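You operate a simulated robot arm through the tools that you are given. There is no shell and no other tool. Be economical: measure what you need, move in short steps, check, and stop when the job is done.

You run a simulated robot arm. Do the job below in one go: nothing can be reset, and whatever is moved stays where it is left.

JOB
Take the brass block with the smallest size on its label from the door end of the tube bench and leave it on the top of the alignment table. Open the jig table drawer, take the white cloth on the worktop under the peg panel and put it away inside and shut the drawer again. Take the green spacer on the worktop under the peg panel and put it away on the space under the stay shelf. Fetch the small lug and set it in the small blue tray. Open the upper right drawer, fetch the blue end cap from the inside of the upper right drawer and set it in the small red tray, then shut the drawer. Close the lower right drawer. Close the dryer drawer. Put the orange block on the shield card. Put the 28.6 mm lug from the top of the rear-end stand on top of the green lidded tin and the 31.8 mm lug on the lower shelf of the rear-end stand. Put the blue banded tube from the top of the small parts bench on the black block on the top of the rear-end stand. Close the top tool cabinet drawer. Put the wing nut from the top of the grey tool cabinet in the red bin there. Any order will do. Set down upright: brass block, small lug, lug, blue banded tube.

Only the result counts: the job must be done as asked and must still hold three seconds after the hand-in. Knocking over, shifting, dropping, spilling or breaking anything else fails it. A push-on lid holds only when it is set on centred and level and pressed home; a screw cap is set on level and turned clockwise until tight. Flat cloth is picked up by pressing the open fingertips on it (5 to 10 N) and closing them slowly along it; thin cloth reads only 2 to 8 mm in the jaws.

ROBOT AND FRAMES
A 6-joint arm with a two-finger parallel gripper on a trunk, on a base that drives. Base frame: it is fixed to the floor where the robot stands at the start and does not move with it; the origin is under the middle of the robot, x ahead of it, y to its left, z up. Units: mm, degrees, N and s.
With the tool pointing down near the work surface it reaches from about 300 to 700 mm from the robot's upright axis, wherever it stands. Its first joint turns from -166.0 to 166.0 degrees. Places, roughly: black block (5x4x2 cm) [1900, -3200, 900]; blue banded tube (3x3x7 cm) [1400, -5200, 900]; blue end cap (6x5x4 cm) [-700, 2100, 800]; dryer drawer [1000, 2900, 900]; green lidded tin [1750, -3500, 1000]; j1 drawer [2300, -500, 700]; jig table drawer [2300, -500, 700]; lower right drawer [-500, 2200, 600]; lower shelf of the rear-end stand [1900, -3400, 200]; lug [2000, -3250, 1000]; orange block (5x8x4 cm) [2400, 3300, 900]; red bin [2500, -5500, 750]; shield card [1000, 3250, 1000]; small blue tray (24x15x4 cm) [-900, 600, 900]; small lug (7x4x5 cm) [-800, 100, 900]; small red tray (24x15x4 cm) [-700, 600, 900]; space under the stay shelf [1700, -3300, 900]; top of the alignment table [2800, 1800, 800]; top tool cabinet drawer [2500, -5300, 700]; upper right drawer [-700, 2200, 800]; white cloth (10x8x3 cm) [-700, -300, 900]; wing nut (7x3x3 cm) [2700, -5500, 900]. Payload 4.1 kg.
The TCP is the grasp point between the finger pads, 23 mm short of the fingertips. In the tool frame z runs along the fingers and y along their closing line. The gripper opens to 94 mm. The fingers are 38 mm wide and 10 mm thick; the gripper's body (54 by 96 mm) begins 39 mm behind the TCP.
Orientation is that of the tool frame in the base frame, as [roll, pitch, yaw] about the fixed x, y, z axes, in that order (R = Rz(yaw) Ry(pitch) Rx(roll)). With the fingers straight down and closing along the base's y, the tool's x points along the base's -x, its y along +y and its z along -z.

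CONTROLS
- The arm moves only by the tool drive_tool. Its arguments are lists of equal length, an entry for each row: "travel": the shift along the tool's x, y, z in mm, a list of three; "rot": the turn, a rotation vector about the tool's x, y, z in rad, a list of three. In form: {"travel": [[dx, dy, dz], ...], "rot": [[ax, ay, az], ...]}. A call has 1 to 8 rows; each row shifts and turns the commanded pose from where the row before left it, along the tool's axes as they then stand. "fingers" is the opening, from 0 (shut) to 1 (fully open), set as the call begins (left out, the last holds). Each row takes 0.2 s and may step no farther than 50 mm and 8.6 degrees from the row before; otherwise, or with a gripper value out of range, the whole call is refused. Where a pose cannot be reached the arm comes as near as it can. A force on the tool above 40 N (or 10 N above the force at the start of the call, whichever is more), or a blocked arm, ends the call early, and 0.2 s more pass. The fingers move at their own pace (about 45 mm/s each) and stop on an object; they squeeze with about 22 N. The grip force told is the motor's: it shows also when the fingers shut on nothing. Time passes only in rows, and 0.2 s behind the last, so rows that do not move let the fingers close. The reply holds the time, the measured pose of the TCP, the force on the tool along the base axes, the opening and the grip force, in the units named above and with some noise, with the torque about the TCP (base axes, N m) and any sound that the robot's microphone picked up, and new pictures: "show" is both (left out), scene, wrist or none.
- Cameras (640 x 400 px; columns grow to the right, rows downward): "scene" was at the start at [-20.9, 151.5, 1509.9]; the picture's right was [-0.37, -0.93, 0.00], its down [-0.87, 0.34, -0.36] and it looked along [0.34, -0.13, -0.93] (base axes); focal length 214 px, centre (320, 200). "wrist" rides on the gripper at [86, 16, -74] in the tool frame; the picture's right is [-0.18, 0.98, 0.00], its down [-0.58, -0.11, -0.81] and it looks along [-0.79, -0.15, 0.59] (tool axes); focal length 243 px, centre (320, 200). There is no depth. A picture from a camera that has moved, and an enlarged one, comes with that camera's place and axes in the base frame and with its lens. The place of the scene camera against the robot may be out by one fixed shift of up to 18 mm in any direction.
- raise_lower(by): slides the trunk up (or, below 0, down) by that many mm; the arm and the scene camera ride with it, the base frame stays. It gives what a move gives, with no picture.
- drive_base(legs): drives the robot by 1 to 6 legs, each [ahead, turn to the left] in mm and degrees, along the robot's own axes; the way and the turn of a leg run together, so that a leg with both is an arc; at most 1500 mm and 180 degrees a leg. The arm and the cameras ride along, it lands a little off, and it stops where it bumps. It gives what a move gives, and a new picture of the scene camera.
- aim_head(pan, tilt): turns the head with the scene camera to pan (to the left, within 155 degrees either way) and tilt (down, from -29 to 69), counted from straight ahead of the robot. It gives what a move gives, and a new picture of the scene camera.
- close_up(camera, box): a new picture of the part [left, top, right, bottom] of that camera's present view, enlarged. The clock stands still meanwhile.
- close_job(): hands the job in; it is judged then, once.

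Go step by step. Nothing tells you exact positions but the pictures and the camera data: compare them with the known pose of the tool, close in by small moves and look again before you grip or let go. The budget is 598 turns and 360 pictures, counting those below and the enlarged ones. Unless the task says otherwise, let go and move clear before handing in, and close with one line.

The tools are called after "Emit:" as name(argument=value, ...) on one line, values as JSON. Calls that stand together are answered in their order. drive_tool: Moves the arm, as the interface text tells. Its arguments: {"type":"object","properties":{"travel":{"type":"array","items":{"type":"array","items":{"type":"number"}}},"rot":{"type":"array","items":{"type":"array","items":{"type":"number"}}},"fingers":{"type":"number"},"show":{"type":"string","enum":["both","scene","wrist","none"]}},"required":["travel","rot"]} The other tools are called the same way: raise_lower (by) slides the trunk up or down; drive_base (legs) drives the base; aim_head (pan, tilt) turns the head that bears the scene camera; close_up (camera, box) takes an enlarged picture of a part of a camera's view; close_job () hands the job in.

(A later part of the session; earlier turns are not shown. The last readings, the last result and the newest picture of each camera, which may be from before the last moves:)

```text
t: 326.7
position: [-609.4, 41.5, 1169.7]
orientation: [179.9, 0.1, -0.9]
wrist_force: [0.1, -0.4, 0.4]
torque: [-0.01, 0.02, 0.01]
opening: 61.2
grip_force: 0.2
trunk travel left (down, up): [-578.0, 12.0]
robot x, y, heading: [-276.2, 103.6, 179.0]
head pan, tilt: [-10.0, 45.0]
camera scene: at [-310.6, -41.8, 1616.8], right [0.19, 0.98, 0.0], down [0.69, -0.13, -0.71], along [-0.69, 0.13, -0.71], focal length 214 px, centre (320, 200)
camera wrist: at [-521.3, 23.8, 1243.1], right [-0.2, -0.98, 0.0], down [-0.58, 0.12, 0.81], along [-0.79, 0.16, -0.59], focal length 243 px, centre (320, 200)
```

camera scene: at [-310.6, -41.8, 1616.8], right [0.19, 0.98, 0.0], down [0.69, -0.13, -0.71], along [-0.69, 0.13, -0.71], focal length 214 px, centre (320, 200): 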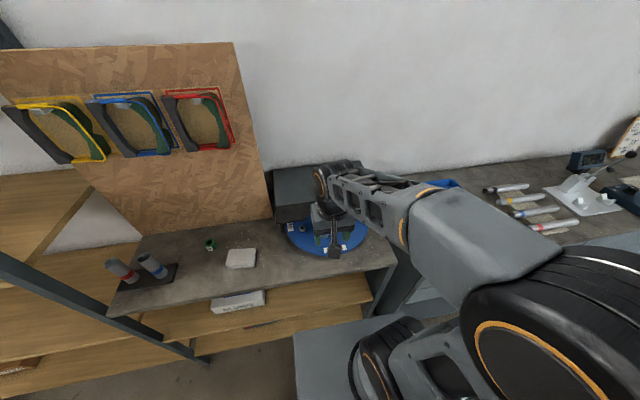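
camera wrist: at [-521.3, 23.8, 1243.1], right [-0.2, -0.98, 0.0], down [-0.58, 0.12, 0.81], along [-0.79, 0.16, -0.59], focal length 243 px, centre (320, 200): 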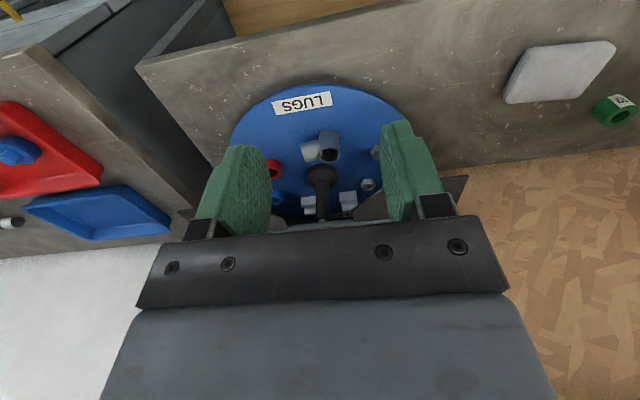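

Emit:
close_up(camera="wrist", box=[224, 80, 416, 200])

```text
3.33 times, centred on (320, 140) of wrist
camera zoom: at [-521.3, 23.8, 1243.1], right [-0.2, -0.98, 0.0], down [-0.58, 0.12, 0.81], along [-0.79, 0.16, -0.59], focal length 809 px, centre (320, 400)
```

zoom: 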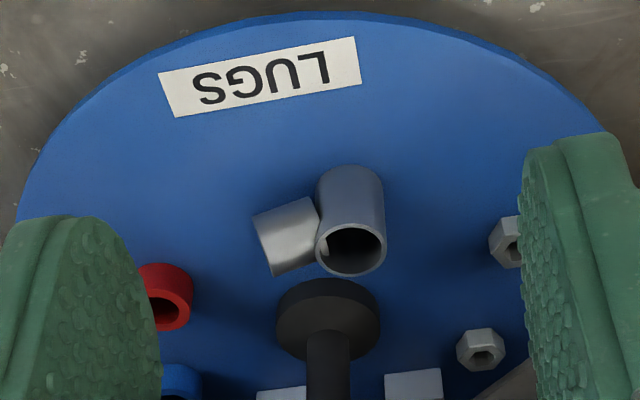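

Lug tube centre ≈ (-776,61), disc at z≈923; flaps at z≈1043 leave a gap there. I rotate the tool (closing along x) and move above it.

Emit:
drive_tool(travel=[[0, 0, 0], [0, 0, 0], [0, 0, 0], [0, 0, 0], [0, 0, 0], [0, 0, 0], [0, 0, 0], [0, 0, 0]], rot=[[0, 0, -0.1441], [0, 0, -0.1441], [0, 0, -0.1441], [0, 0, -0.1441], [0, 0, -0.1441], [0, 0, -0.1441], [0, 0, -0.1441], [0, 0, -0.1441]], show="none", fingers=0.55)

Emit:
drive_tool(travel=[[0, 0, 0], [0, 0, 0], [0, 0, 0], [7, -48, 0], [7, -48, 0], [7, -48, 0]], rot=[[0, 0, -0.1441], [0, 0, -0.1441], [0, 0, -0.1441], [0, 0, 0], [0, 0, 0], [0, 0, 0]], show="both")

```text
t: 328.5
position: [-609.4, 41.1, 1169.3]
orientation: [-180.0, -0.1, 65.7]
wrist_force: [0.2, -0.3, -0.2]
torque: [-0.03, 0.02, 0.03]
opening: 52.0
grip_force: 0.1
trunk travel left (down, up): [-578.0, 12.0]
robot x, y, heading: [-278.8, 104.3, 179.0]
head pan, tilt: [-10.0, 45.0]
```

```text
t: 329.9
position: [-752.7, 61.6, 1167.5]
orientation: [-179.9, -0.1, 90.2]
wrist_force: [-0.6, -1.0, -0.7]
torque: [-0.01, -0.03, 0.01]
opening: 51.8
grip_force: 0.0
trunk travel left (down, up): [-578.0, 12.0]
robot x, y, heading: [-276.5, 105.7, 179.4]
head pan, tilt: [-10.0, 45.0]
camera scene: at [-311.5, -41.7, 1616.8], right [0.19, 0.98, 0.0], down [0.69, -0.13, -0.71], along [-0.69, 0.13, -0.71], focal length 214 px, centre (320, 200)
camera wrist: at [-736.5, 148.4, 1242.1], right [0.98, -0.18, 0.0], down [-0.11, -0.58, 0.81], along [-0.15, -0.79, -0.59], focal length 243 px, centre (320, 200)
```

scene: 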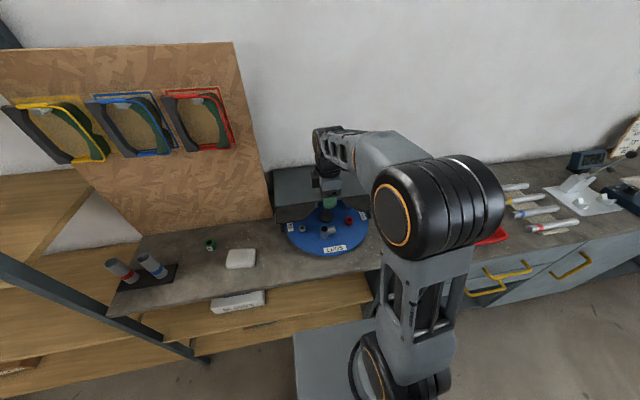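
wrist: 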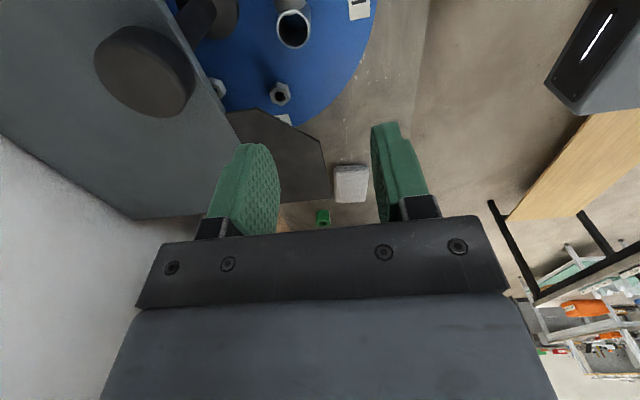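

The knob is close, so I lean the tool 10° toward the robot and descend along its axis to the lug tube at about (-779,64).

Emit:
drive_tool(travel=[[0, 0, 0], [0, 0, 0], [2, 10, 0], [0, 0, 50], [0, 0, 50], [0, 0, 30]], rot=[[0.0873, 0, 0], [0.0873, 0, 0], [0, 0, 0], [0, 0, 0], [0, 0, 0], [0, 0, 0]], show="both")

```text
t: 331.3
position: [-767.5, 64.2, 1040.1]
orientation: [-170.0, 0.0, 90.2]
wrist_force: [0.1, -0.4, -0.6]
torque: [-0.02, 0.0, 0.01]
opening: 51.9
grip_force: 0.0
trunk travel left (down, up): [-578.0, 12.0]
robot x, y, heading: [-275.6, 105.8, 178.9]
head pan, tilt: [-10.0, 45.0]
camera scene: at [-310.9, -41.8, 1616.8], right [0.19, 0.98, 0.0], down [0.69, -0.13, -0.71], along [-0.69, 0.13, -0.71], focal length 214 px, centre (320, 200)
camera wrist: at [-737.4, 151.0, 1109.5], right [0.97, -0.18, -0.17], down [0.04, -0.58, 0.81], along [-0.25, -0.79, -0.56], focal length 243 px, centre (320, 200)
```

scene: 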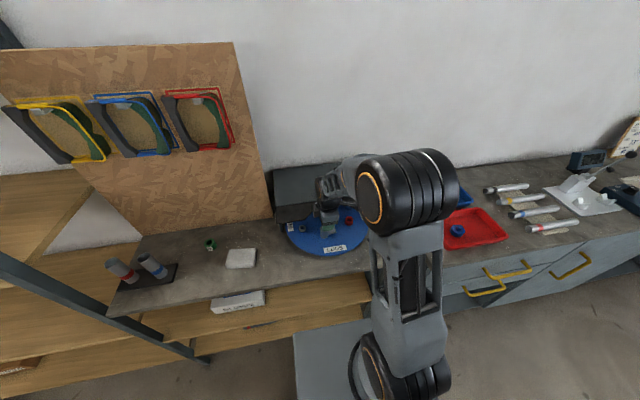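
wrist: 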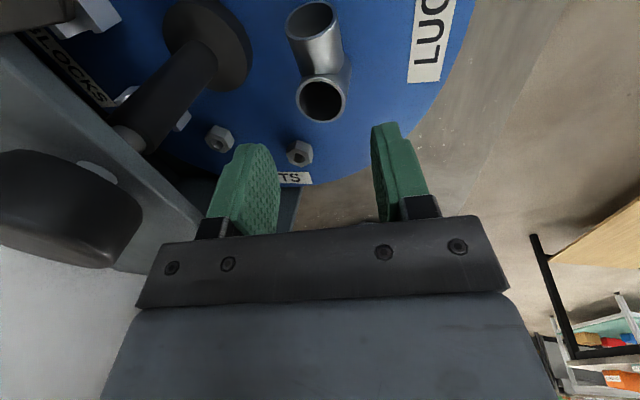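

Emit:
drive_tool(travel=[[3, 5, 30], [0, 0, 25]], rot=[[0, 0, 0], [0, 0, 0]], show="wrist")

```text
t: 331.9
position: [-770.4, 65.2, 985.0]
orientation: [-169.9, 0.0, 90.2]
wrist_force: [0.2, -0.1, -0.2]
torque: [0.0, 0.02, 0.01]
opening: 51.9
grip_force: 0.1
trunk travel left (down, up): [-578.0, 12.0]
robot x, y, heading: [-278.2, 103.5, 179.4]
head pan, tilt: [-10.0, 45.0]
camera wrist: at [-741.5, 153.2, 1054.6], right [0.97, -0.18, -0.17], down [0.04, -0.58, 0.81], along [-0.25, -0.79, -0.56], focal length 243 px, centre (320, 200)
```

wrist: 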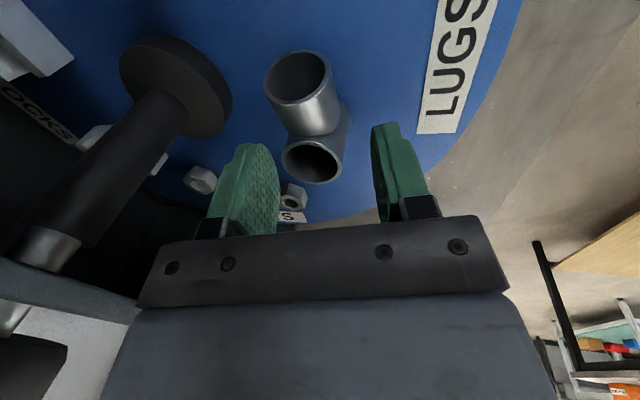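

Emit:
drive_tool(travel=[[2, 0, 15], [0, 0, 12]], rot=[[0, 0, 0], [0, 0, 0]], show="wrist")

```text
t: 332.5
position: [-776.3, 68.7, 957.6]
orientation: [-170.0, 0.0, 90.2]
wrist_force: [0.1, 0.1, 0.8]
torque: [0.02, 0.0, 0.0]
opening: 51.7
grip_force: 0.0
trunk travel left (down, up): [-578.0, 12.0]
robot x, y, heading: [-274.0, 108.7, 179.2]
head pan, tilt: [-10.0, 45.0]
camera wrist: at [-746.3, 155.3, 1027.4], right [0.97, -0.18, -0.17], down [0.04, -0.58, 0.81], along [-0.25, -0.79, -0.56], focal length 243 px, centre (320, 200)
```

wrist: 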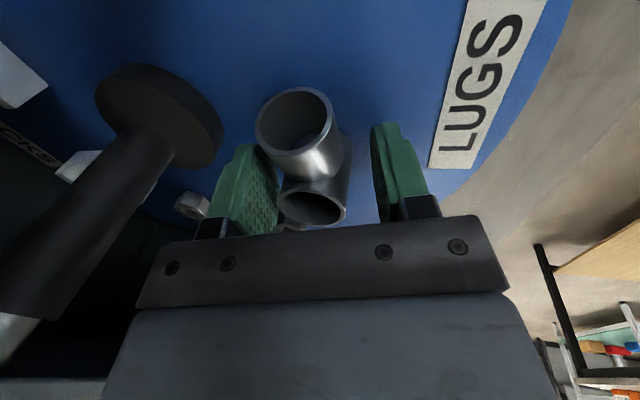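

Emit:
drive_tool(travel=[[0, 0, 0], [0, 0, 0], [0, 0, 0], [0, 0, 0]], rot=[[0, 0, 0], [0, 0, 0], [0, 0, 0], [0, 0, 0]], fingers=0, show="wrist")

```text
t: 333.5
position: [-776.4, 68.6, 956.4]
orientation: [-170.0, 0.1, 90.2]
wrist_force: [0.3, -0.5, 2.8]
torque: [0.0, -0.03, -0.01]
opening: 32.7
grip_force: 22.1
trunk travel left (down, up): [-578.0, 12.0]
robot x, y, heading: [-275.0, 104.0, 179.2]
head pan, tilt: [-10.0, 45.0]
camera wrist: at [-746.1, 155.3, 1027.9], right [0.97, -0.18, -0.17], down [0.04, -0.58, 0.81], along [-0.25, -0.79, -0.56], focal length 243 px, centre (320, 200)
```

wrist: 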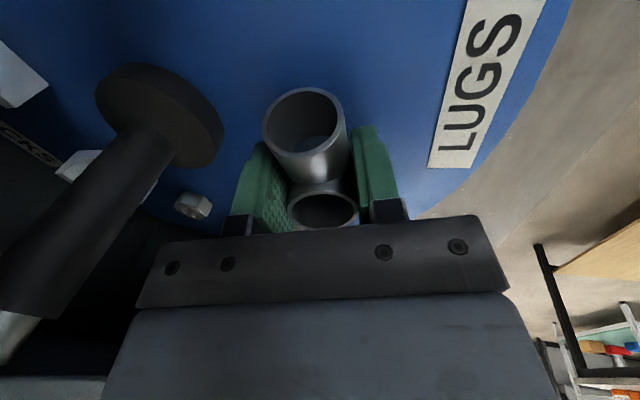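

Emit:
drive_tool(travel=[[0, 0, -20], [0, 0, -40], [0, 0, -50], [0, 0, -50], [0, 0, -50], [0, 20, 0], [0, 0, 0], [0, 0, 0]], rot=[[0, 0, 0], [0, 0, 0], [0, 0, 0], [0, 0, 0], [0, 0, 0], [0, 0, 0], [-0.0873, 0, 0], [-0.0873, 0, 0]], show="both")

```text
t: 335.3
position: [-719.4, 68.0, 1161.8]
orientation: [179.9, -0.1, 90.1]
wrist_force: [-1.0, 0.4, -1.2]
torque: [0.02, -0.04, 0.02]
opening: 33.0
grip_force: 22.2
trunk travel left (down, up): [-578.0, 12.0]
robot x, y, heading: [-274.2, 106.9, 179.2]
head pan, tilt: [-10.0, 45.0]
camera scene: at [-311.1, -41.8, 1616.8], right [0.19, 0.98, 0.0], down [0.69, -0.13, -0.71], along [-0.69, 0.13, -0.71], focal length 214 px, centre (320, 200)
camera wrist: at [-702.3, 154.9, 1235.0], right [0.98, -0.18, 0.0], down [-0.11, -0.58, 0.81], along [-0.14, -0.79, -0.59], focal length 243 px, centre (320, 200)
```

scene: 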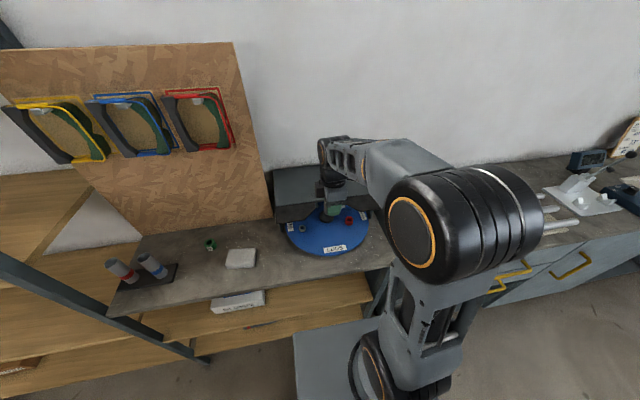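
wrist: 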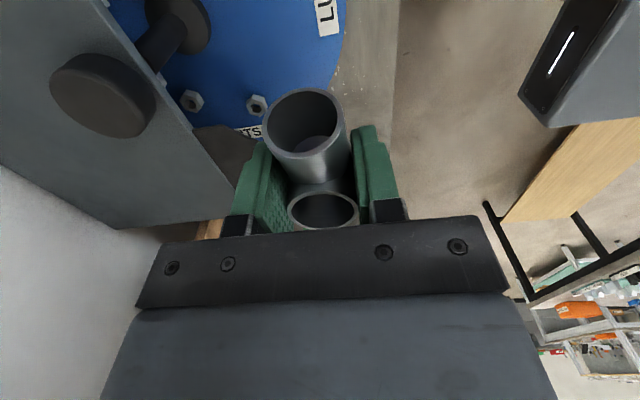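

Lug is held. I drive to the blue tray.

Emit:
drive_base(legs=[[-150, 0], [0, -89], [510, 0], [0, 90], [105, 0]])

Emit:
drive_tool(travel=[[0, -40, 0], [0, -40, 0], [0, -40, 0]], rot=[[0, 0, 0], [0, 0, 0], [0, 0, 0]], show="both")

```text
t: 347.7
position: [-681.6, 558.9, 1160.3]
orientation: [180.0, -0.1, 92.7]
wrist_force: [-0.3, -0.4, 0.3]
torque: [-0.01, -0.02, -0.06]
opening: 32.9
grip_force: 21.9
trunk travel left (down, up): [-578.0, 12.0]
robot x, y, heading: [-237.2, 618.7, -178.5]
head pan, tilt: [-10.0, 45.0]
camera scene: at [-268.8, 467.9, 1616.7], right [0.14, 0.99, 0.0], down [0.7, -0.1, -0.71], along [-0.7, 0.1, -0.71], focal length 214 px, centre (320, 200)
```

scene: 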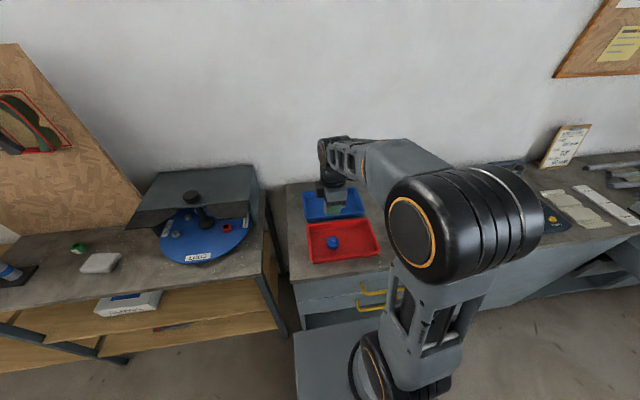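

```text
t: 348.5
position: [-801.5, 554.1, 1160.3]
orientation: [180.0, 0.0, 92.8]
wrist_force: [-0.3, -0.1, -2.0]
torque: [0.01, -0.02, 0.01]
opening: 32.8
grip_force: 21.9
trunk travel left (down, up): [-578.0, 12.0]
robot x, y, heading: [-239.5, 613.3, -178.4]
head pan, tilt: [-10.0, 45.0]
camera scene: at [-268.3, 467.9, 1616.8], right [0.14, 0.99, 0.0], down [0.7, -0.1, -0.71], along [-0.7, 0.1, -0.71], focal length 214 px, centre (320, 200)
camera wrist: at [-788.3, 641.5, 1234.1], right [0.99, -0.14, 0.0], down [-0.08, -0.59, 0.81], along [-0.11, -0.8, -0.59], focal length 243 px, centre (320, 200)
```

scene: 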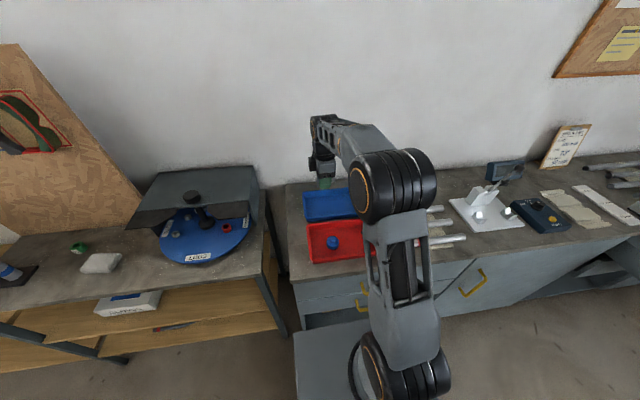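
wrist: 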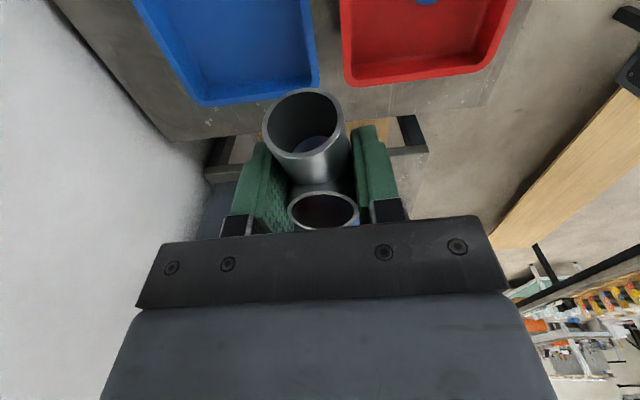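

Emit:
drive_tool(travel=[[15.2, -31, 0], [15.2, -31, 0], [15.2, -31, 0], [0, 0, 50], [0, 0, 50], [0, 0, 50], [0, 0, 25]], rot=[[0, 0, 0], [0, 0, 0], [0, 0, 0], [0, 0, 0], [0, 0, 0], [0, 0, 0], [0, 0, 0]], show="both")

```text
t: 350.1
position: [-895.4, 595.9, 984.8]
orientation: [179.9, 0.1, 92.7]
wrist_force: [-0.8, -0.6, -0.2]
torque: [-0.02, -0.01, -0.01]
opening: 32.7
grip_force: 22.1
trunk travel left (down, up): [-578.0, 12.0]
robot x, y, heading: [-239.5, 614.2, -178.2]
head pan, tilt: [-10.0, 45.0]
camera scene: at [-267.8, 468.0, 1616.8], right [0.14, 0.99, 0.0], down [0.7, -0.1, -0.71], along [-0.7, 0.1, -0.71], focal length 214 px, centre (320, 200)
camera wrist: at [-882.2, 682.6, 1059.0], right [0.99, -0.14, 0.0], down [-0.08, -0.59, 0.81], along [-0.11, -0.8, -0.59], focal length 243 px, centre (320, 200)
```

scene: 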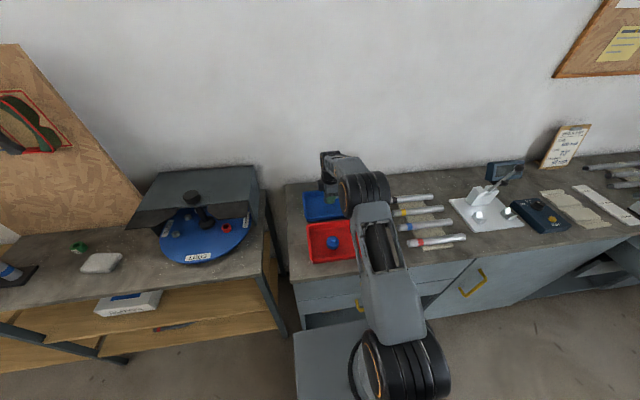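
wrist: 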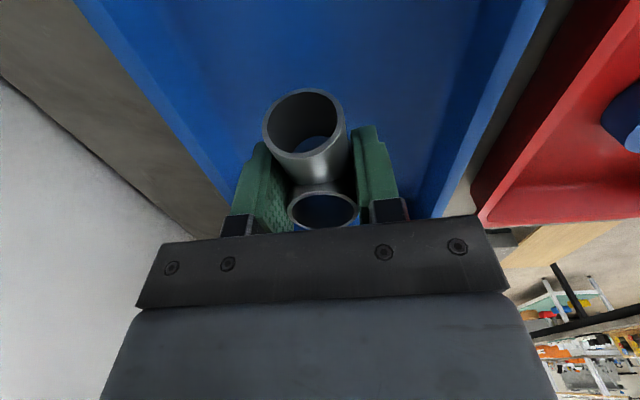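

Emit:
drive_tool(travel=[[0, 0, 12], [0, 0, 6], [0, 0, 4], [0, 0, 4], [0, 0, 4], [0, 0, 4]], rot=[[0, 0, 0], [0, 0, 0], [0, 0, 0], [0, 0, 0], [0, 0, 0], [0, 0, 0]], show="wrist")

```text
t: 351.5
position: [-895.4, 595.7, 953.9]
orientation: [-179.8, 0.0, 92.7]
wrist_force: [1.1, 0.1, 6.2]
torque: [0.07, -0.07, 0.01]
opening: 32.7
grip_force: 21.4
trunk travel left (down, up): [-578.0, 12.0]
robot x, y, heading: [-237.8, 615.9, -178.3]
head pan, tilt: [-10.0, 45.0]
camera wrist: at [-882.3, 682.3, 1027.3], right [0.99, -0.14, 0.0], down [-0.08, -0.59, 0.81], along [-0.11, -0.8, -0.59], focal length 243 px, centre (320, 200)
```

wrist: 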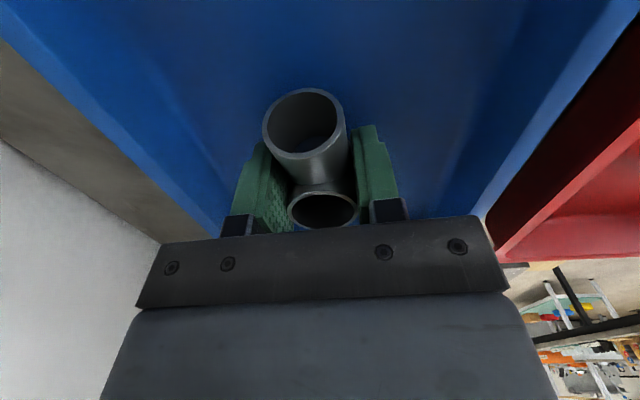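

Light contact (6 N). Press a touch more, then release and rise.

Emit:
drive_tool(travel=[[0, 0, 1], [0, 0, 0]], rot=[[0, 0, 0], [0, 0, 0]], show="none")

Emit:
drive_tool(travel=[[0, 0, 0], [0, 0, 0], [0, 0, -20], [0, 0, -40], [0, 0, -50], [0, 0, -50], [0, 0, -50]], rot=[[0, 0, 0], [0, 0, 0], [0, 0, 0], [0, 0, 0], [0, 0, 0], [0, 0, 0], [0, 0, 0]], fingers=0.6, show="wrist")

```text
t: 352.1
position: [-895.1, 594.5, 953.3]
orientation: [-179.6, 0.0, 92.8]
wrist_force: [-2.0, -1.6, 16.3]
torque: [0.0, 0.02, -0.01]
opening: 32.9
grip_force: 22.0
trunk travel left (down, up): [-578.0, 12.0]
robot x, y, heading: [-234.1, 615.2, -178.6]
head pan, tilt: [-10.0, 45.0]
```

```text
t: 353.7
position: [-892.3, 594.1, 1162.2]
orientation: [-180.0, 0.0, 92.8]
wrist_force: [-0.4, 0.3, -0.1]
torque: [-0.01, 0.0, 0.01]
opening: 56.5
grip_force: 0.1
trunk travel left (down, up): [-578.0, 12.0]
robot x, y, heading: [-239.0, 617.0, -177.9]
head pan, tilt: [-10.0, 45.0]
camera wrist: at [-879.9, 681.8, 1235.8], right [0.99, -0.14, 0.0], down [-0.08, -0.59, 0.81], along [-0.11, -0.8, -0.59], focal length 243 px, centre (320, 200)
```

wrist: 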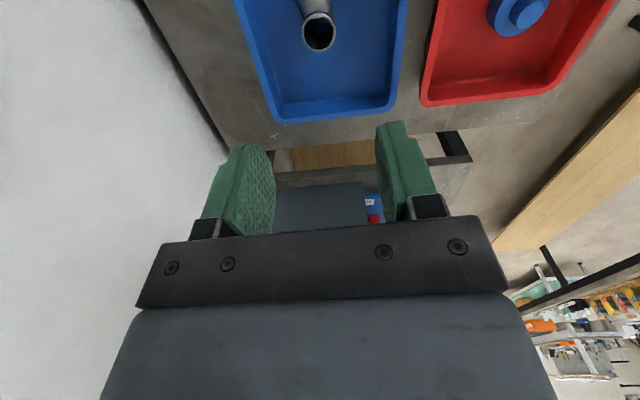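

Lug stands in the blue tray. Next I return to shut the upper right drawer.

Emit:
drive_tool(travel=[[0, 48, 0], [0, 48, 0], [0, 48, 0], [0, 48, 0], [0, 40, 0]], rot=[[0, 0, 0], [0, 0, 0], [0, 0, 0], [0, 0, 0], [0, 0, 0]], show="none", fingers=0)

Emit:
drive_base(legs=[[-530, 0], [0, -91.5], [1400, 0], [225, 0], [0, 90]])

```text
t: 354.9
position: [-662.5, 606.3, 1162.5]
orientation: [-180.0, 0.0, 92.7]
wrist_force: [-0.3, 0.9, 0.5]
torque: [0.0, -0.01, 0.04]
opening: 0.0
grip_force: 21.4
trunk travel left (down, up): [-578.0, 12.0]
robot x, y, heading: [-240.7, 616.5, -178.3]
head pan, tilt: [-10.0, 45.0]
```

```text
t: 373.5
position: [-151.1, 2240.2, 1162.1]
orientation: [-180.0, 0.1, 91.6]
wrist_force: [-0.3, 0.3, -0.3]
torque: [0.0, -0.01, -0.01]
opening: 0.2
grip_force: 22.0
trunk travel left (down, up): [-578.0, 12.0]
robot x, y, heading: [274.1, 2241.8, -179.5]
head pan, tilt: [-10.0, 45.0]
camera scene: at [240.8, 2094.5, 1616.8], right [0.17, 0.99, 0.0], down [0.7, -0.12, -0.71], along [-0.7, 0.12, -0.71], focal length 214 px, centre (320, 200)
```

scene: 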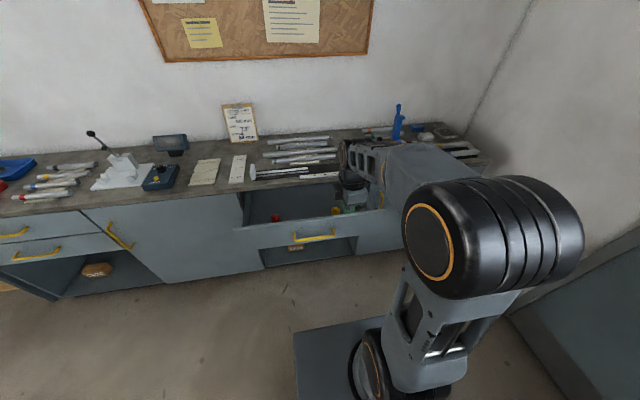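

Emit:
drive_tool(travel=[[-28, -38, 0], [-28, -38, 0], [-28, -38, 0], [0, 0, 0], [0, 0, 0], [0, 0, 0], [0, 0, 0], [0, 0, 0]], rot=[[0, 0, 0], [0, 0, 0], [0, 0, 0], [0.1428, 0, 0], [0.1428, 0, 0], [0.1428, 0, 0], [0.1428, 0, 0], [0.1428, 0, 0]], show="none")

Emit:
drive_tool(travel=[[0, 0, 0], [0, 0, 0], [0, 0, 0], [0, 0, 0], [0, 0, 0], [0, 0, 0]], rot=[[0.1428, 0, 0], [0.1428, 0, 0], [0.1428, 0, 0], [0.1428, 0, 0], [0.1428, 0, 0], [0.1428, 0, 0]], show="none")

Emit:
raise_lower(by=-307)

Emit:
drive_tool(travel=[[0, 0, 0]], rot=[[0, 0, 0]], show="both")

```text
t: 375.3
position: [-263.4, 2153.6, 1161.4]
orientation: [-139.0, 0.1, 91.5]
wrist_force: [0.2, -0.2, 0.0]
torque: [-0.01, 0.0, 0.0]
opening: 0.0
grip_force: 21.8
trunk travel left (down, up): [-578.0, 12.0]
robot x, y, heading: [272.5, 2238.6, -179.3]
head pan, tilt: [-10.0, 45.0]
```

```text
t: 376.7
position: [-263.8, 2155.2, 1160.8]
orientation: [-92.8, -0.5, 90.9]
wrist_force: [0.1, -1.0, 0.0]
torque: [0.02, 0.01, -0.01]
opening: 0.1
grip_force: 22.2
out of reach, approached as far as the arm can: row 2
trunk travel left (down, up): [-578.0, 12.0]
robot x, y, heading: [272.0, 2238.4, -179.7]
head pan, tilt: [-10.0, 45.0]
```

```text
t: 379.7
position: [-263.7, 2155.1, 855.1]
orientation: [-92.9, -0.6, 90.8]
wrist_force: [0.2, 0.1, -0.2]
torque: [-0.01, 0.04, -0.02]
opening: 0.0
grip_force: 21.9
trunk travel left (down, up): [-271.0, 319.0]
robot x, y, heading: [271.7, 2241.6, -179.6]
head pan, tilt: [-10.0, 45.0]
```

```text
t: 380.1
position: [-264.3, 2154.9, 855.8]
orientation: [-92.9, -0.6, 90.8]
wrist_force: [0.7, 0.5, 0.4]
torque: [0.02, 0.02, -0.01]
opening: 0.0
grip_force: 22.5
trunk travel left (down, up): [-271.0, 319.0]
robot x, y, heading: [271.0, 2244.4, -179.2]
head pan, tilt: [-10.0, 45.0]
camera scene: at [240.8, 2094.6, 1309.8], right [0.17, 0.99, 0.0], down [0.7, -0.12, -0.71], along [-0.7, 0.12, -0.71], focal length 214 px, centre (320, 200)
camera wrist: at [-188.7, 2242.3, 843.1], right [0.05, -0.17, -0.98], down [0.81, -0.57, 0.14], along [-0.59, -0.8, 0.11], focal length 243 px, centre (320, 200)
```

scene: 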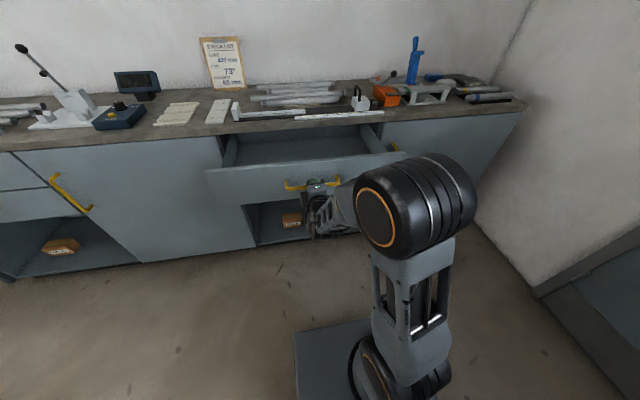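
wrist: 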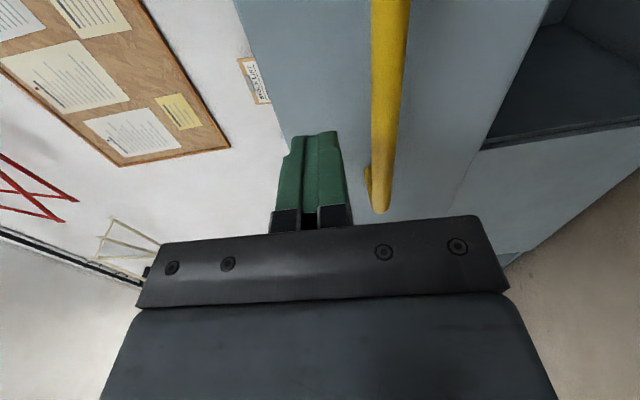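

Emit:
drive_tool(travel=[[0, -1.5, 35], [0, -2, 40], [0, -2, 40], [0, -2, 40], [0, -2, 40], [0, -2, 40]], rot=[[0, 0, 0], [0, 0, 0], [0, 0, 0], [0, 0, 0], [0, 0, 0], [0, 0, 0]], show="none")

Emit:
drive_tool(travel=[[0, -1, 20], [0, -1, 20], [0, -1, 15], [0, -1, 15], [0, -1, 15]], rot=[[0, 0, 0], [0, 0, 0], [0, 0, 0], [0, 0, 0], [0, 0, 0]], show="scene")

```text
t: 381.5
position: [-500.6, 2147.0, 854.7]
orientation: [-93.0, -0.6, 90.8]
wrist_force: [0.2, 0.6, 0.2]
torque: [-0.01, -0.04, 0.0]
opening: 0.2
grip_force: 21.9
out of reach, approached as far as the arm can: row 4
trunk travel left (down, up): [-271.0, 319.0]
robot x, y, heading: [270.2, 2242.6, -179.4]
head pan, tilt: [-10.0, 45.0]
```

```text
t: 382.5
position: [-558.6, 2147.8, 855.9]
orientation: [-93.1, -0.5, 90.8]
wrist_force: [47.5, 4.6, 5.0]
torque: [0.04, 0.42, -0.95]
opening: 0.2
grip_force: 21.8
trunk travel left (down, up): [-271.0, 319.0]
robot x, y, heading: [271.0, 2243.2, -179.6]
head pan, tilt: [-10.0, 45.0]
stopped in row 4: the force on the tool passed its limit (the readings are from after the stop); the commanded pose is now the measured one
camera scene: at [247.3, 2095.1, 1310.0], right [0.17, 0.99, 0.0], down [0.69, -0.12, -0.71], along [-0.7, 0.12, -0.7], focal length 214 px, centre (320, 200)
```

scene: 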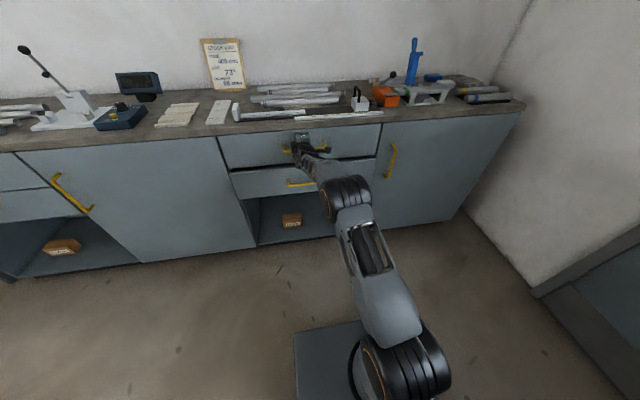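

Emit:
close_up(camera="scene", box=[200, 110, 400, 235])

```text
3.20 times, centred on (300, 172) of scene
camera zoom: at [247.3, 2095.1, 1310.0], right [0.17, 0.99, 0.0], down [0.69, -0.12, -0.71], along [-0.7, 0.12, -0.7], focal length 686 px, centre (384, 288)
```

zoom: 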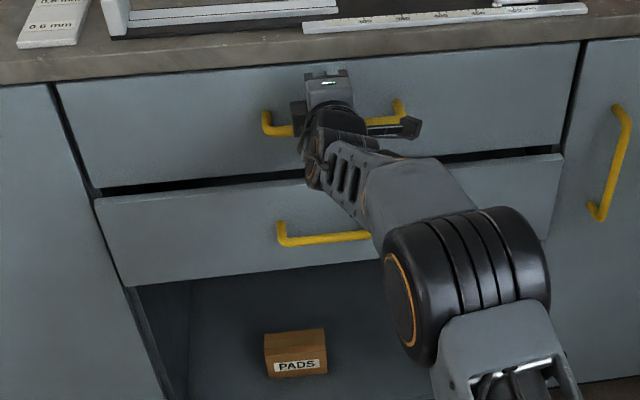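

The upper drawer is shut but the lower one now seems slightly out. I push it home again.

Emit:
drive_tool(travel=[[0, 0, -50], [0, 0, -50], [0, 0, -20]], rot=[[0, 0, 0], [0, 0, 0], [0, 0, 0]], show="none")

Emit:
raise_lower(by=-182)

Emit:
drive_tool(travel=[[0, 0, 0]], rot=[[0, 0, 0]], show="both")

```text
t: 383.3
position: [-441.5, 2148.6, 858.6]
orientation: [-93.4, -0.6, 90.5]
wrist_force: [0.5, -1.4, -0.9]
torque: [0.0, -0.01, 0.0]
opening: 0.0
grip_force: 22.6
trunk travel left (down, up): [-271.0, 319.0]
robot x, y, heading: [271.8, 2238.6, -179.6]
head pan, tilt: [-10.0, 45.0]
```

```text
t: 385.4
position: [-443.3, 2148.0, 676.1]
orientation: [-93.5, -0.6, 90.5]
wrist_force: [-0.9, -0.3, -0.5]
torque: [-0.02, 0.02, 0.01]
opening: 0.0
grip_force: 21.8
trunk travel left (down, up): [-89.0, 501.0]
robot x, y, heading: [271.2, 2242.7, -179.6]
head pan, tilt: [-10.0, 45.0]
```

```text
t: 385.8
position: [-443.3, 2148.3, 676.0]
orientation: [-93.5, -0.6, 90.5]
wrist_force: [0.2, 0.4, 0.6]
torque: [0.02, 0.03, -0.02]
opening: 0.0
grip_force: 22.3
trunk travel left (down, up): [-89.0, 501.0]
robot x, y, heading: [270.5, 2243.6, -179.4]
head pan, tilt: [-10.0, 45.0]
camera scene: at [241.2, 2094.7, 1127.8], right [0.17, 0.99, 0.0], down [0.7, -0.12, -0.71], along [-0.7, 0.12, -0.71], focal length 214 px, centre (320, 200)
camera wrist: at [-367.1, 2235.1, 665.4], right [0.06, -0.17, -0.98], down [0.8, -0.58, 0.15], along [-0.59, -0.8, 0.1], focal length 243 px, centre (320, 200)
```

scene: 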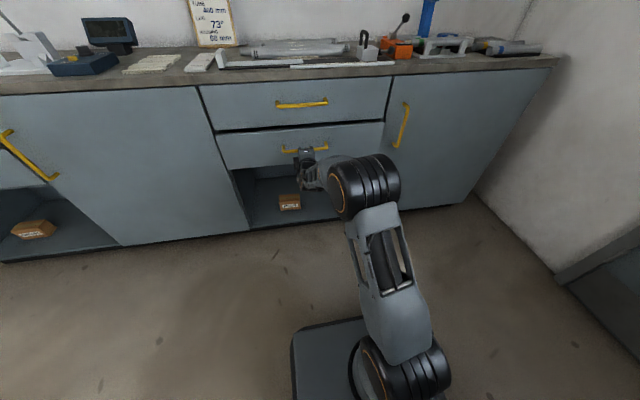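
wrist: 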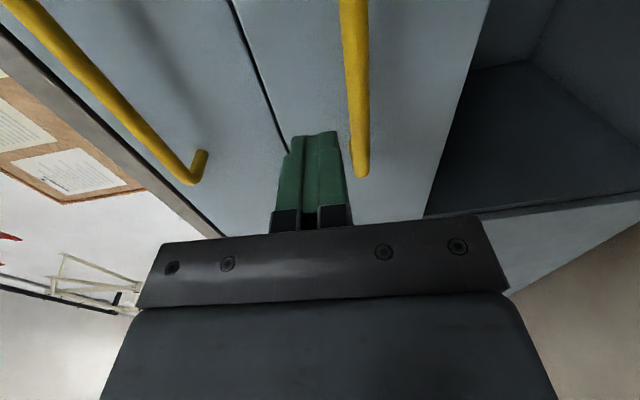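

Emit:
drive_tool(travel=[[0, -2.5, 40], [0, -2.5, 30], [0, -1, 15], [0, -1, 15], [0, -1, 15], [0, -1, 15], [0, -1, 15]], rot=[[0, 0, 0], [0, 0, 0], [0, 0, 0], [0, 0, 0], [0, 0, 0], [0, 0, 0], [0, 0, 0]], show="scene")

Emit:
close_up(camera="scene", box=[190, 70, 390, 195])

```text
t: 387.0
position: [-558.3, 2147.9, 677.2]
orientation: [-93.6, -0.7, 90.5]
wrist_force: [24.7, 2.6, 3.3]
torque: [0.02, 0.28, -0.48]
opening: 0.0
grip_force: 21.4
trunk travel left (down, up): [-89.0, 501.0]
robot x, y, heading: [273.7, 2243.7, -179.5]
head pan, tilt: [-10.0, 45.0]
stopped in row 6: the force on the tool passed its limit (the readings are from after the stop); the commanded pose is now the measured one
camera scene: at [243.7, 2094.8, 1127.9], right [0.17, 0.99, 0.0], down [0.7, -0.12, -0.71], along [-0.7, 0.12, -0.71], focal length 214 px, centre (320, 200)
```

scene: 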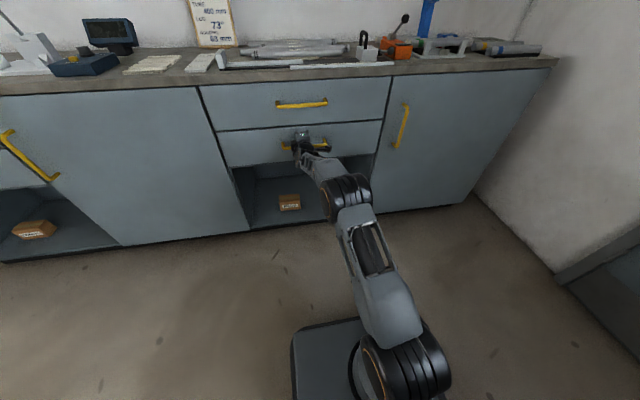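

```text
3.20 times, centred on (290, 132) of scene
camera zoom: at [243.7, 2094.8, 1127.9], right [0.17, 0.99, 0.0], down [0.7, -0.12, -0.71], along [-0.7, 0.12, -0.71], focal length 686 px, centre (416, 416)
```

zoom: 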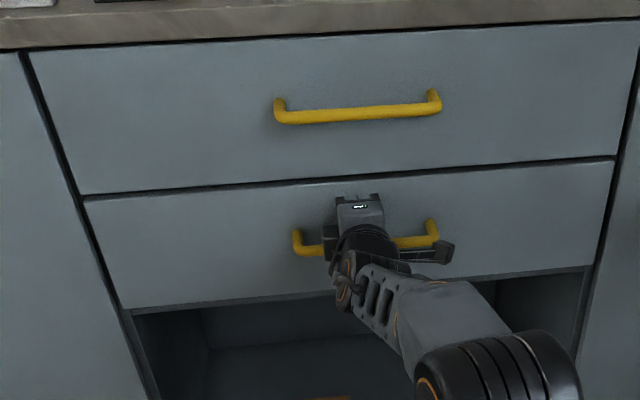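

Emit:
drive_tool(travel=[[0, 0, -50], [0, 0, -50], [0, 0, -50]], rot=[[0, 0, 0], [0, 0, 0], [0, 0, 0]], show="none")

Emit:
raise_lower(by=400)

Emit:
close_up(camera="scene", box=[190, 120, 410, 257])

```text
t: 387.8
position: [-410.0, 2148.9, 685.0]
orientation: [-93.7, -0.6, 90.6]
wrist_force: [-0.3, -0.4, -0.5]
torque: [-0.02, 0.04, -0.02]
opening: 0.0
grip_force: 21.9
trunk travel left (down, up): [-89.0, 501.0]
robot x, y, heading: [269.8, 2241.6, -179.5]
head pan, tilt: [-10.0, 45.0]
```

```text
t: 391.7
position: [-411.0, 2147.7, 1084.8]
orientation: [-93.7, -0.7, 90.6]
wrist_force: [0.0, 0.6, -0.4]
torque: [0.01, 0.03, -0.05]
opening: 0.1
grip_force: 22.3
trunk travel left (down, up): [-489.0, 101.0]
robot x, y, heading: [274.2, 2244.2, -179.6]
head pan, tilt: [-10.0, 45.0]
```

```text
2.91 times, centred on (300, 188) of scene
camera zoom: at [241.3, 2094.6, 1527.7], right [0.17, 0.99, 0.0], down [0.7, -0.12, -0.71], along [-0.7, 0.12, -0.71], focal length 624 px, centre (378, 234)
```

zoom: 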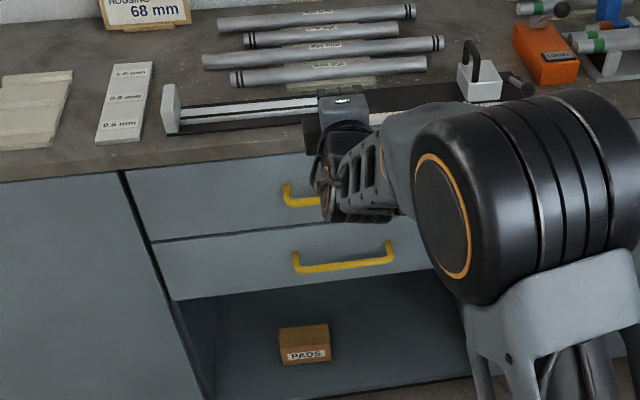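

Both right drawers are closed. I fold the tool down, then drive to look at the jig table.

Emit:
drive_tool(travel=[[0, 0, -50], [0, 0, -50], [0, 0, -50], [0, 0, 0], [0, 0, 0], [0, 0, 0], [0, 0, 0], [0, 0, 0]], rot=[[0, 0, 0], [0, 0, 0], [0, 0, 0], [-0.1428, 0, 0], [-0.1428, 0, 0], [-0.1428, 0, 0], [-0.1428, 0, 0], [-0.1428, 0, 0]], show="none")

Emit:
drive_tool(travel=[[0, 0, -10], [0, 0, -10], [0, 0, -10], [0, 0, -10], [0, 0, -10], [0, 0, -10]], rot=[[-0.1428, 0, 0], [-0.1428, 0, 0], [-0.1428, 0, 0], [-0.1428, 0, 0], [-0.1428, 0, 0], [-0.08, 0, 0]], show="none")

Emit:
drive_base(legs=[[0, 124.5], [1000, 0], [800, 0]])

Emit:
aim_head(pan=10, tilt=35)

```text
t: 393.5
position: [-262.1, 2150.4, 1096.0]
orientation: [-134.2, -1.7, 91.1]
wrist_force: [0.1, -1.7, -1.0]
torque: [0.01, 0.04, -0.07]
opening: 0.0
grip_force: 22.0
trunk travel left (down, up): [-489.0, 101.0]
robot x, y, heading: [270.9, 2243.5, -179.9]
head pan, tilt: [-10.0, 45.0]
```

```text
t: 394.9
position: [-235.8, 2150.0, 1146.4]
orientation: [179.7, -0.6, 90.5]
wrist_force: [-0.8, 0.1, 0.7]
torque: [0.02, -0.02, 0.04]
opening: 0.0
grip_force: 22.1
trunk travel left (down, up): [-489.0, 101.0]
robot x, y, heading: [274.2, 2241.9, -179.5]
head pan, tilt: [-10.0, 45.0]
```

```text
t: 409.1
position: [1679.8, 399.5, 1147.8]
orientation: [179.9, -0.6, -145.2]
wrist_force: [0.4, 0.9, 0.7]
torque: [0.04, -0.02, 0.0]
opening: 0.0
grip_force: 22.1
trunk travel left (down, up): [-489.0, 101.0]
robot x, y, heading: [1315.5, 768.3, -55.1]
head pan, tilt: [-10.0, 45.0]
camera scene: at [1438.5, 844.1, 1527.8], right [-0.91, -0.42, 0.0], down [-0.3, 0.64, -0.71], along [0.3, -0.64, -0.71], focal length 214 px, centre (320, 200)
```

scene: 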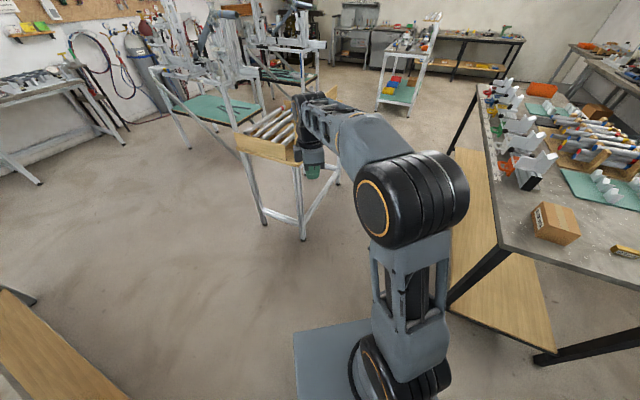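

```text
t: 410.0
position: [1677.2, 398.5, 1148.5]
orientation: [179.9, -0.6, -145.1]
wrist_force: [-0.2, 0.5, 0.7]
torque: [0.0, 0.02, 0.01]
opening: 0.1
grip_force: 22.3
trunk travel left (down, up): [-489.0, 101.0]
robot x, y, heading: [1317.7, 769.3, -55.2]
head pan, tilt: [10.0, 35.0]
camera scene: at [1466.2, 855.6, 1542.6], right [-0.71, -0.71, 0.0], down [-0.4, 0.41, -0.82], along [0.58, -0.58, -0.57], focal length 214 px, centre (320, 200)
```

scene: 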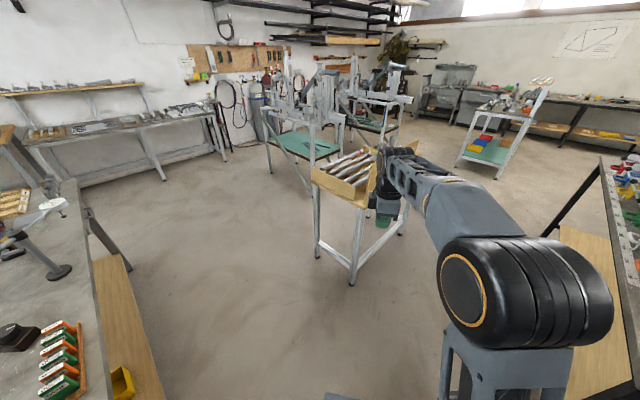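

Emit:
close_up(camera="scene", box=[290, 130, 450, 230])

```text
4.00 times, centred on (370, 180) of scene
camera zoom: at [1466.2, 855.6, 1542.6], right [-0.71, -0.71, 0.0], down [-0.4, 0.41, -0.82], along [0.58, -0.58, -0.57], focal length 858 px, centre (120, 280)
```

zoom: 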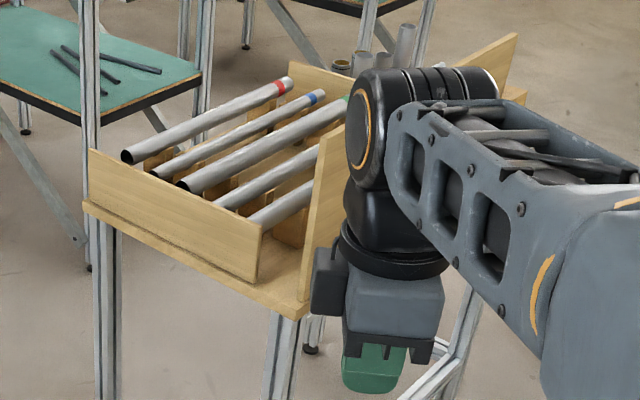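

Emit:
drive_base(legs=[[0, -35], [1250, 0], [0, 90]])

Emit:
aim_head(pan=-5, tilt=40)

```text
t: 421.8
position: [1821.0, -397.7, 1148.0]
orientation: [180.0, -0.6, -90.3]
wrist_force: [0.2, -0.1, 0.1]
torque: [0.0, 0.01, 0.02]
opening: 0.0
grip_force: 23.0
trunk travel left (down, up): [-489.0, 101.0]
robot x, y, heading: [1311.8, -484.3, -0.3]
head pan, tilt: [10.0, 35.0]
camera scene: at [1325.0, -296.7, 1542.6], right [0.17, -0.99, 0.0], down [-0.57, -0.1, -0.82], along [0.81, 0.14, -0.57], focal length 214 px, centre (320, 200)
```

scene: 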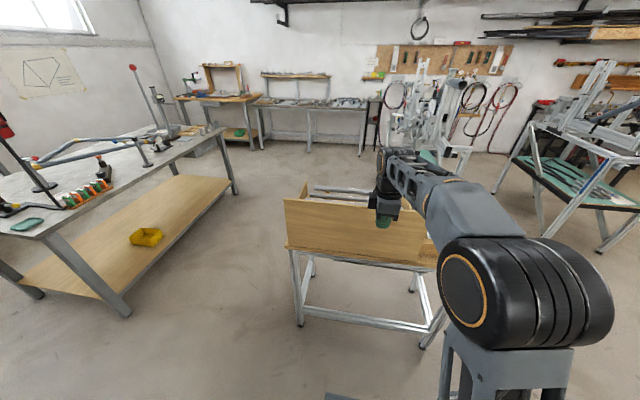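

```text
t: 422.6
position: [1821.1, -397.9, 1147.5]
orientation: [179.9, -0.6, -90.3]
wrist_force: [1.0, 0.3, -1.0]
torque: [0.02, -0.01, 0.03]
opening: 0.0
grip_force: 21.4
trunk travel left (down, up): [-489.0, 101.0]
robot x, y, heading: [1310.8, -485.2, -0.1]
head pan, tilt: [-5.0, 40.0]
camera scene: at [1323.0, -319.4, 1535.1], right [-0.09, -1.0, 0.0], down [-0.64, 0.06, -0.77], along [0.76, -0.07, -0.64], focal length 214 px, centre (320, 200)
```

scene: 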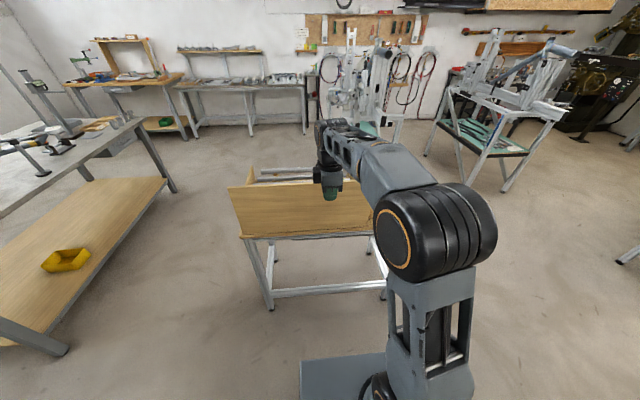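

Emit:
close_up(camera="scene", box=[220, 150, 400, 310])

```text
2.50 times, centred on (310, 230) of scene
camera zoom: at [1323.0, -319.4, 1535.1], right [-0.09, -1.0, 0.0], down [-0.64, 0.06, -0.77], along [0.76, -0.07, -0.64], focal length 536 px, centre (345, 125)
```

zoom: 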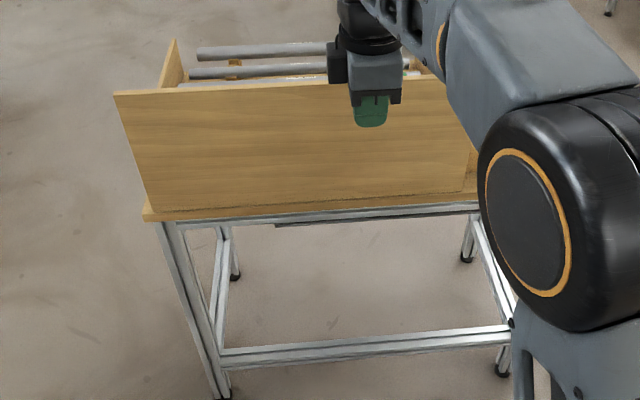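

The drawer must open on the far side. I drive around to the +x side of the jig table.

Emit:
drive_base(legs=[[0, 80], [1050, 0], [0, -80], [1500, 0], [0, -90]])

Emit:
drive_base(legs=[[870, 0], [0, -90]])

```text
t: 445.7
position: [3105.1, 43.6, 1148.0]
orientation: [179.9, -0.5, -178.9]
wrist_force: [-0.2, 0.4, -1.4]
torque: [0.02, -0.01, 0.04]
opening: 0.0
grip_force: 21.9
trunk travel left (down, up): [-489.0, 101.0]
robot x, y, heading: [3005.9, 549.9, -89.0]
head pan, tilt: [-5.0, 40.0]
camera scene: at [3155.2, 535.5, 1535.0], right [-1.0, 0.07, 0.0], down [0.04, 0.64, -0.77], along [-0.05, -0.76, -0.64], focal length 214 px, centre (320, 200)
```

scene: 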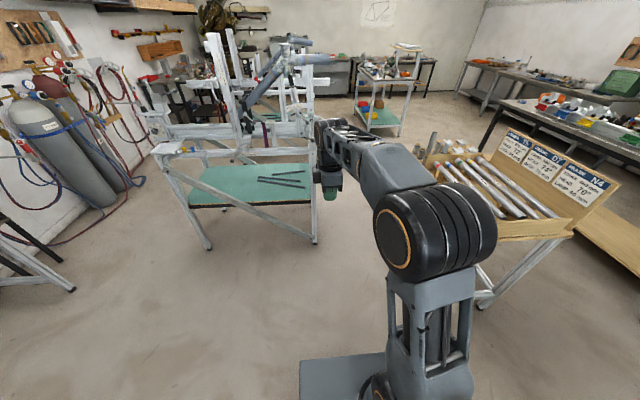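

```text
t: 450.2
position: [3114.4, -812.1, 1148.5]
orientation: [178.8, -0.6, -179.3]
wrist_force: [-3.6, 19.2, 7.4]
torque: [-0.35, -0.03, -0.1]
opening: 0.1
grip_force: 21.8
trunk travel left (down, up): [-489.0, 101.0]
robot x, y, heading: [3021.1, -313.0, -89.4]
head pan, tilt: [-5.0, 40.0]
stopped in leg 1: the force on the tool passed its limit (the readings are from after the stop); the commanded pose is now the measured one
camera scene: at [3166.9, -324.3, 1535.2], right [-1.0, 0.08, 0.0], down [0.05, 0.64, -0.77], along [-0.06, -0.77, -0.64], focal length 214 px, centre (320, 200)
```

scene: 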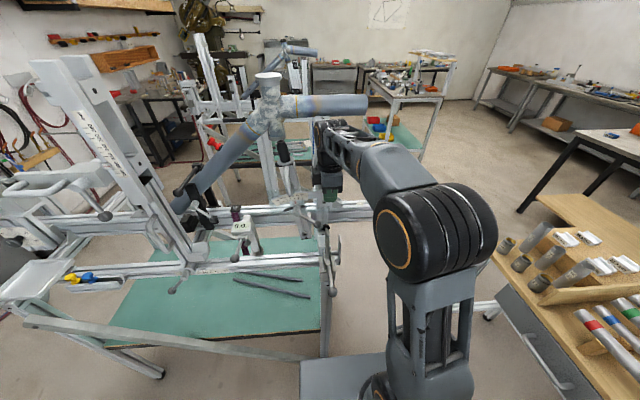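

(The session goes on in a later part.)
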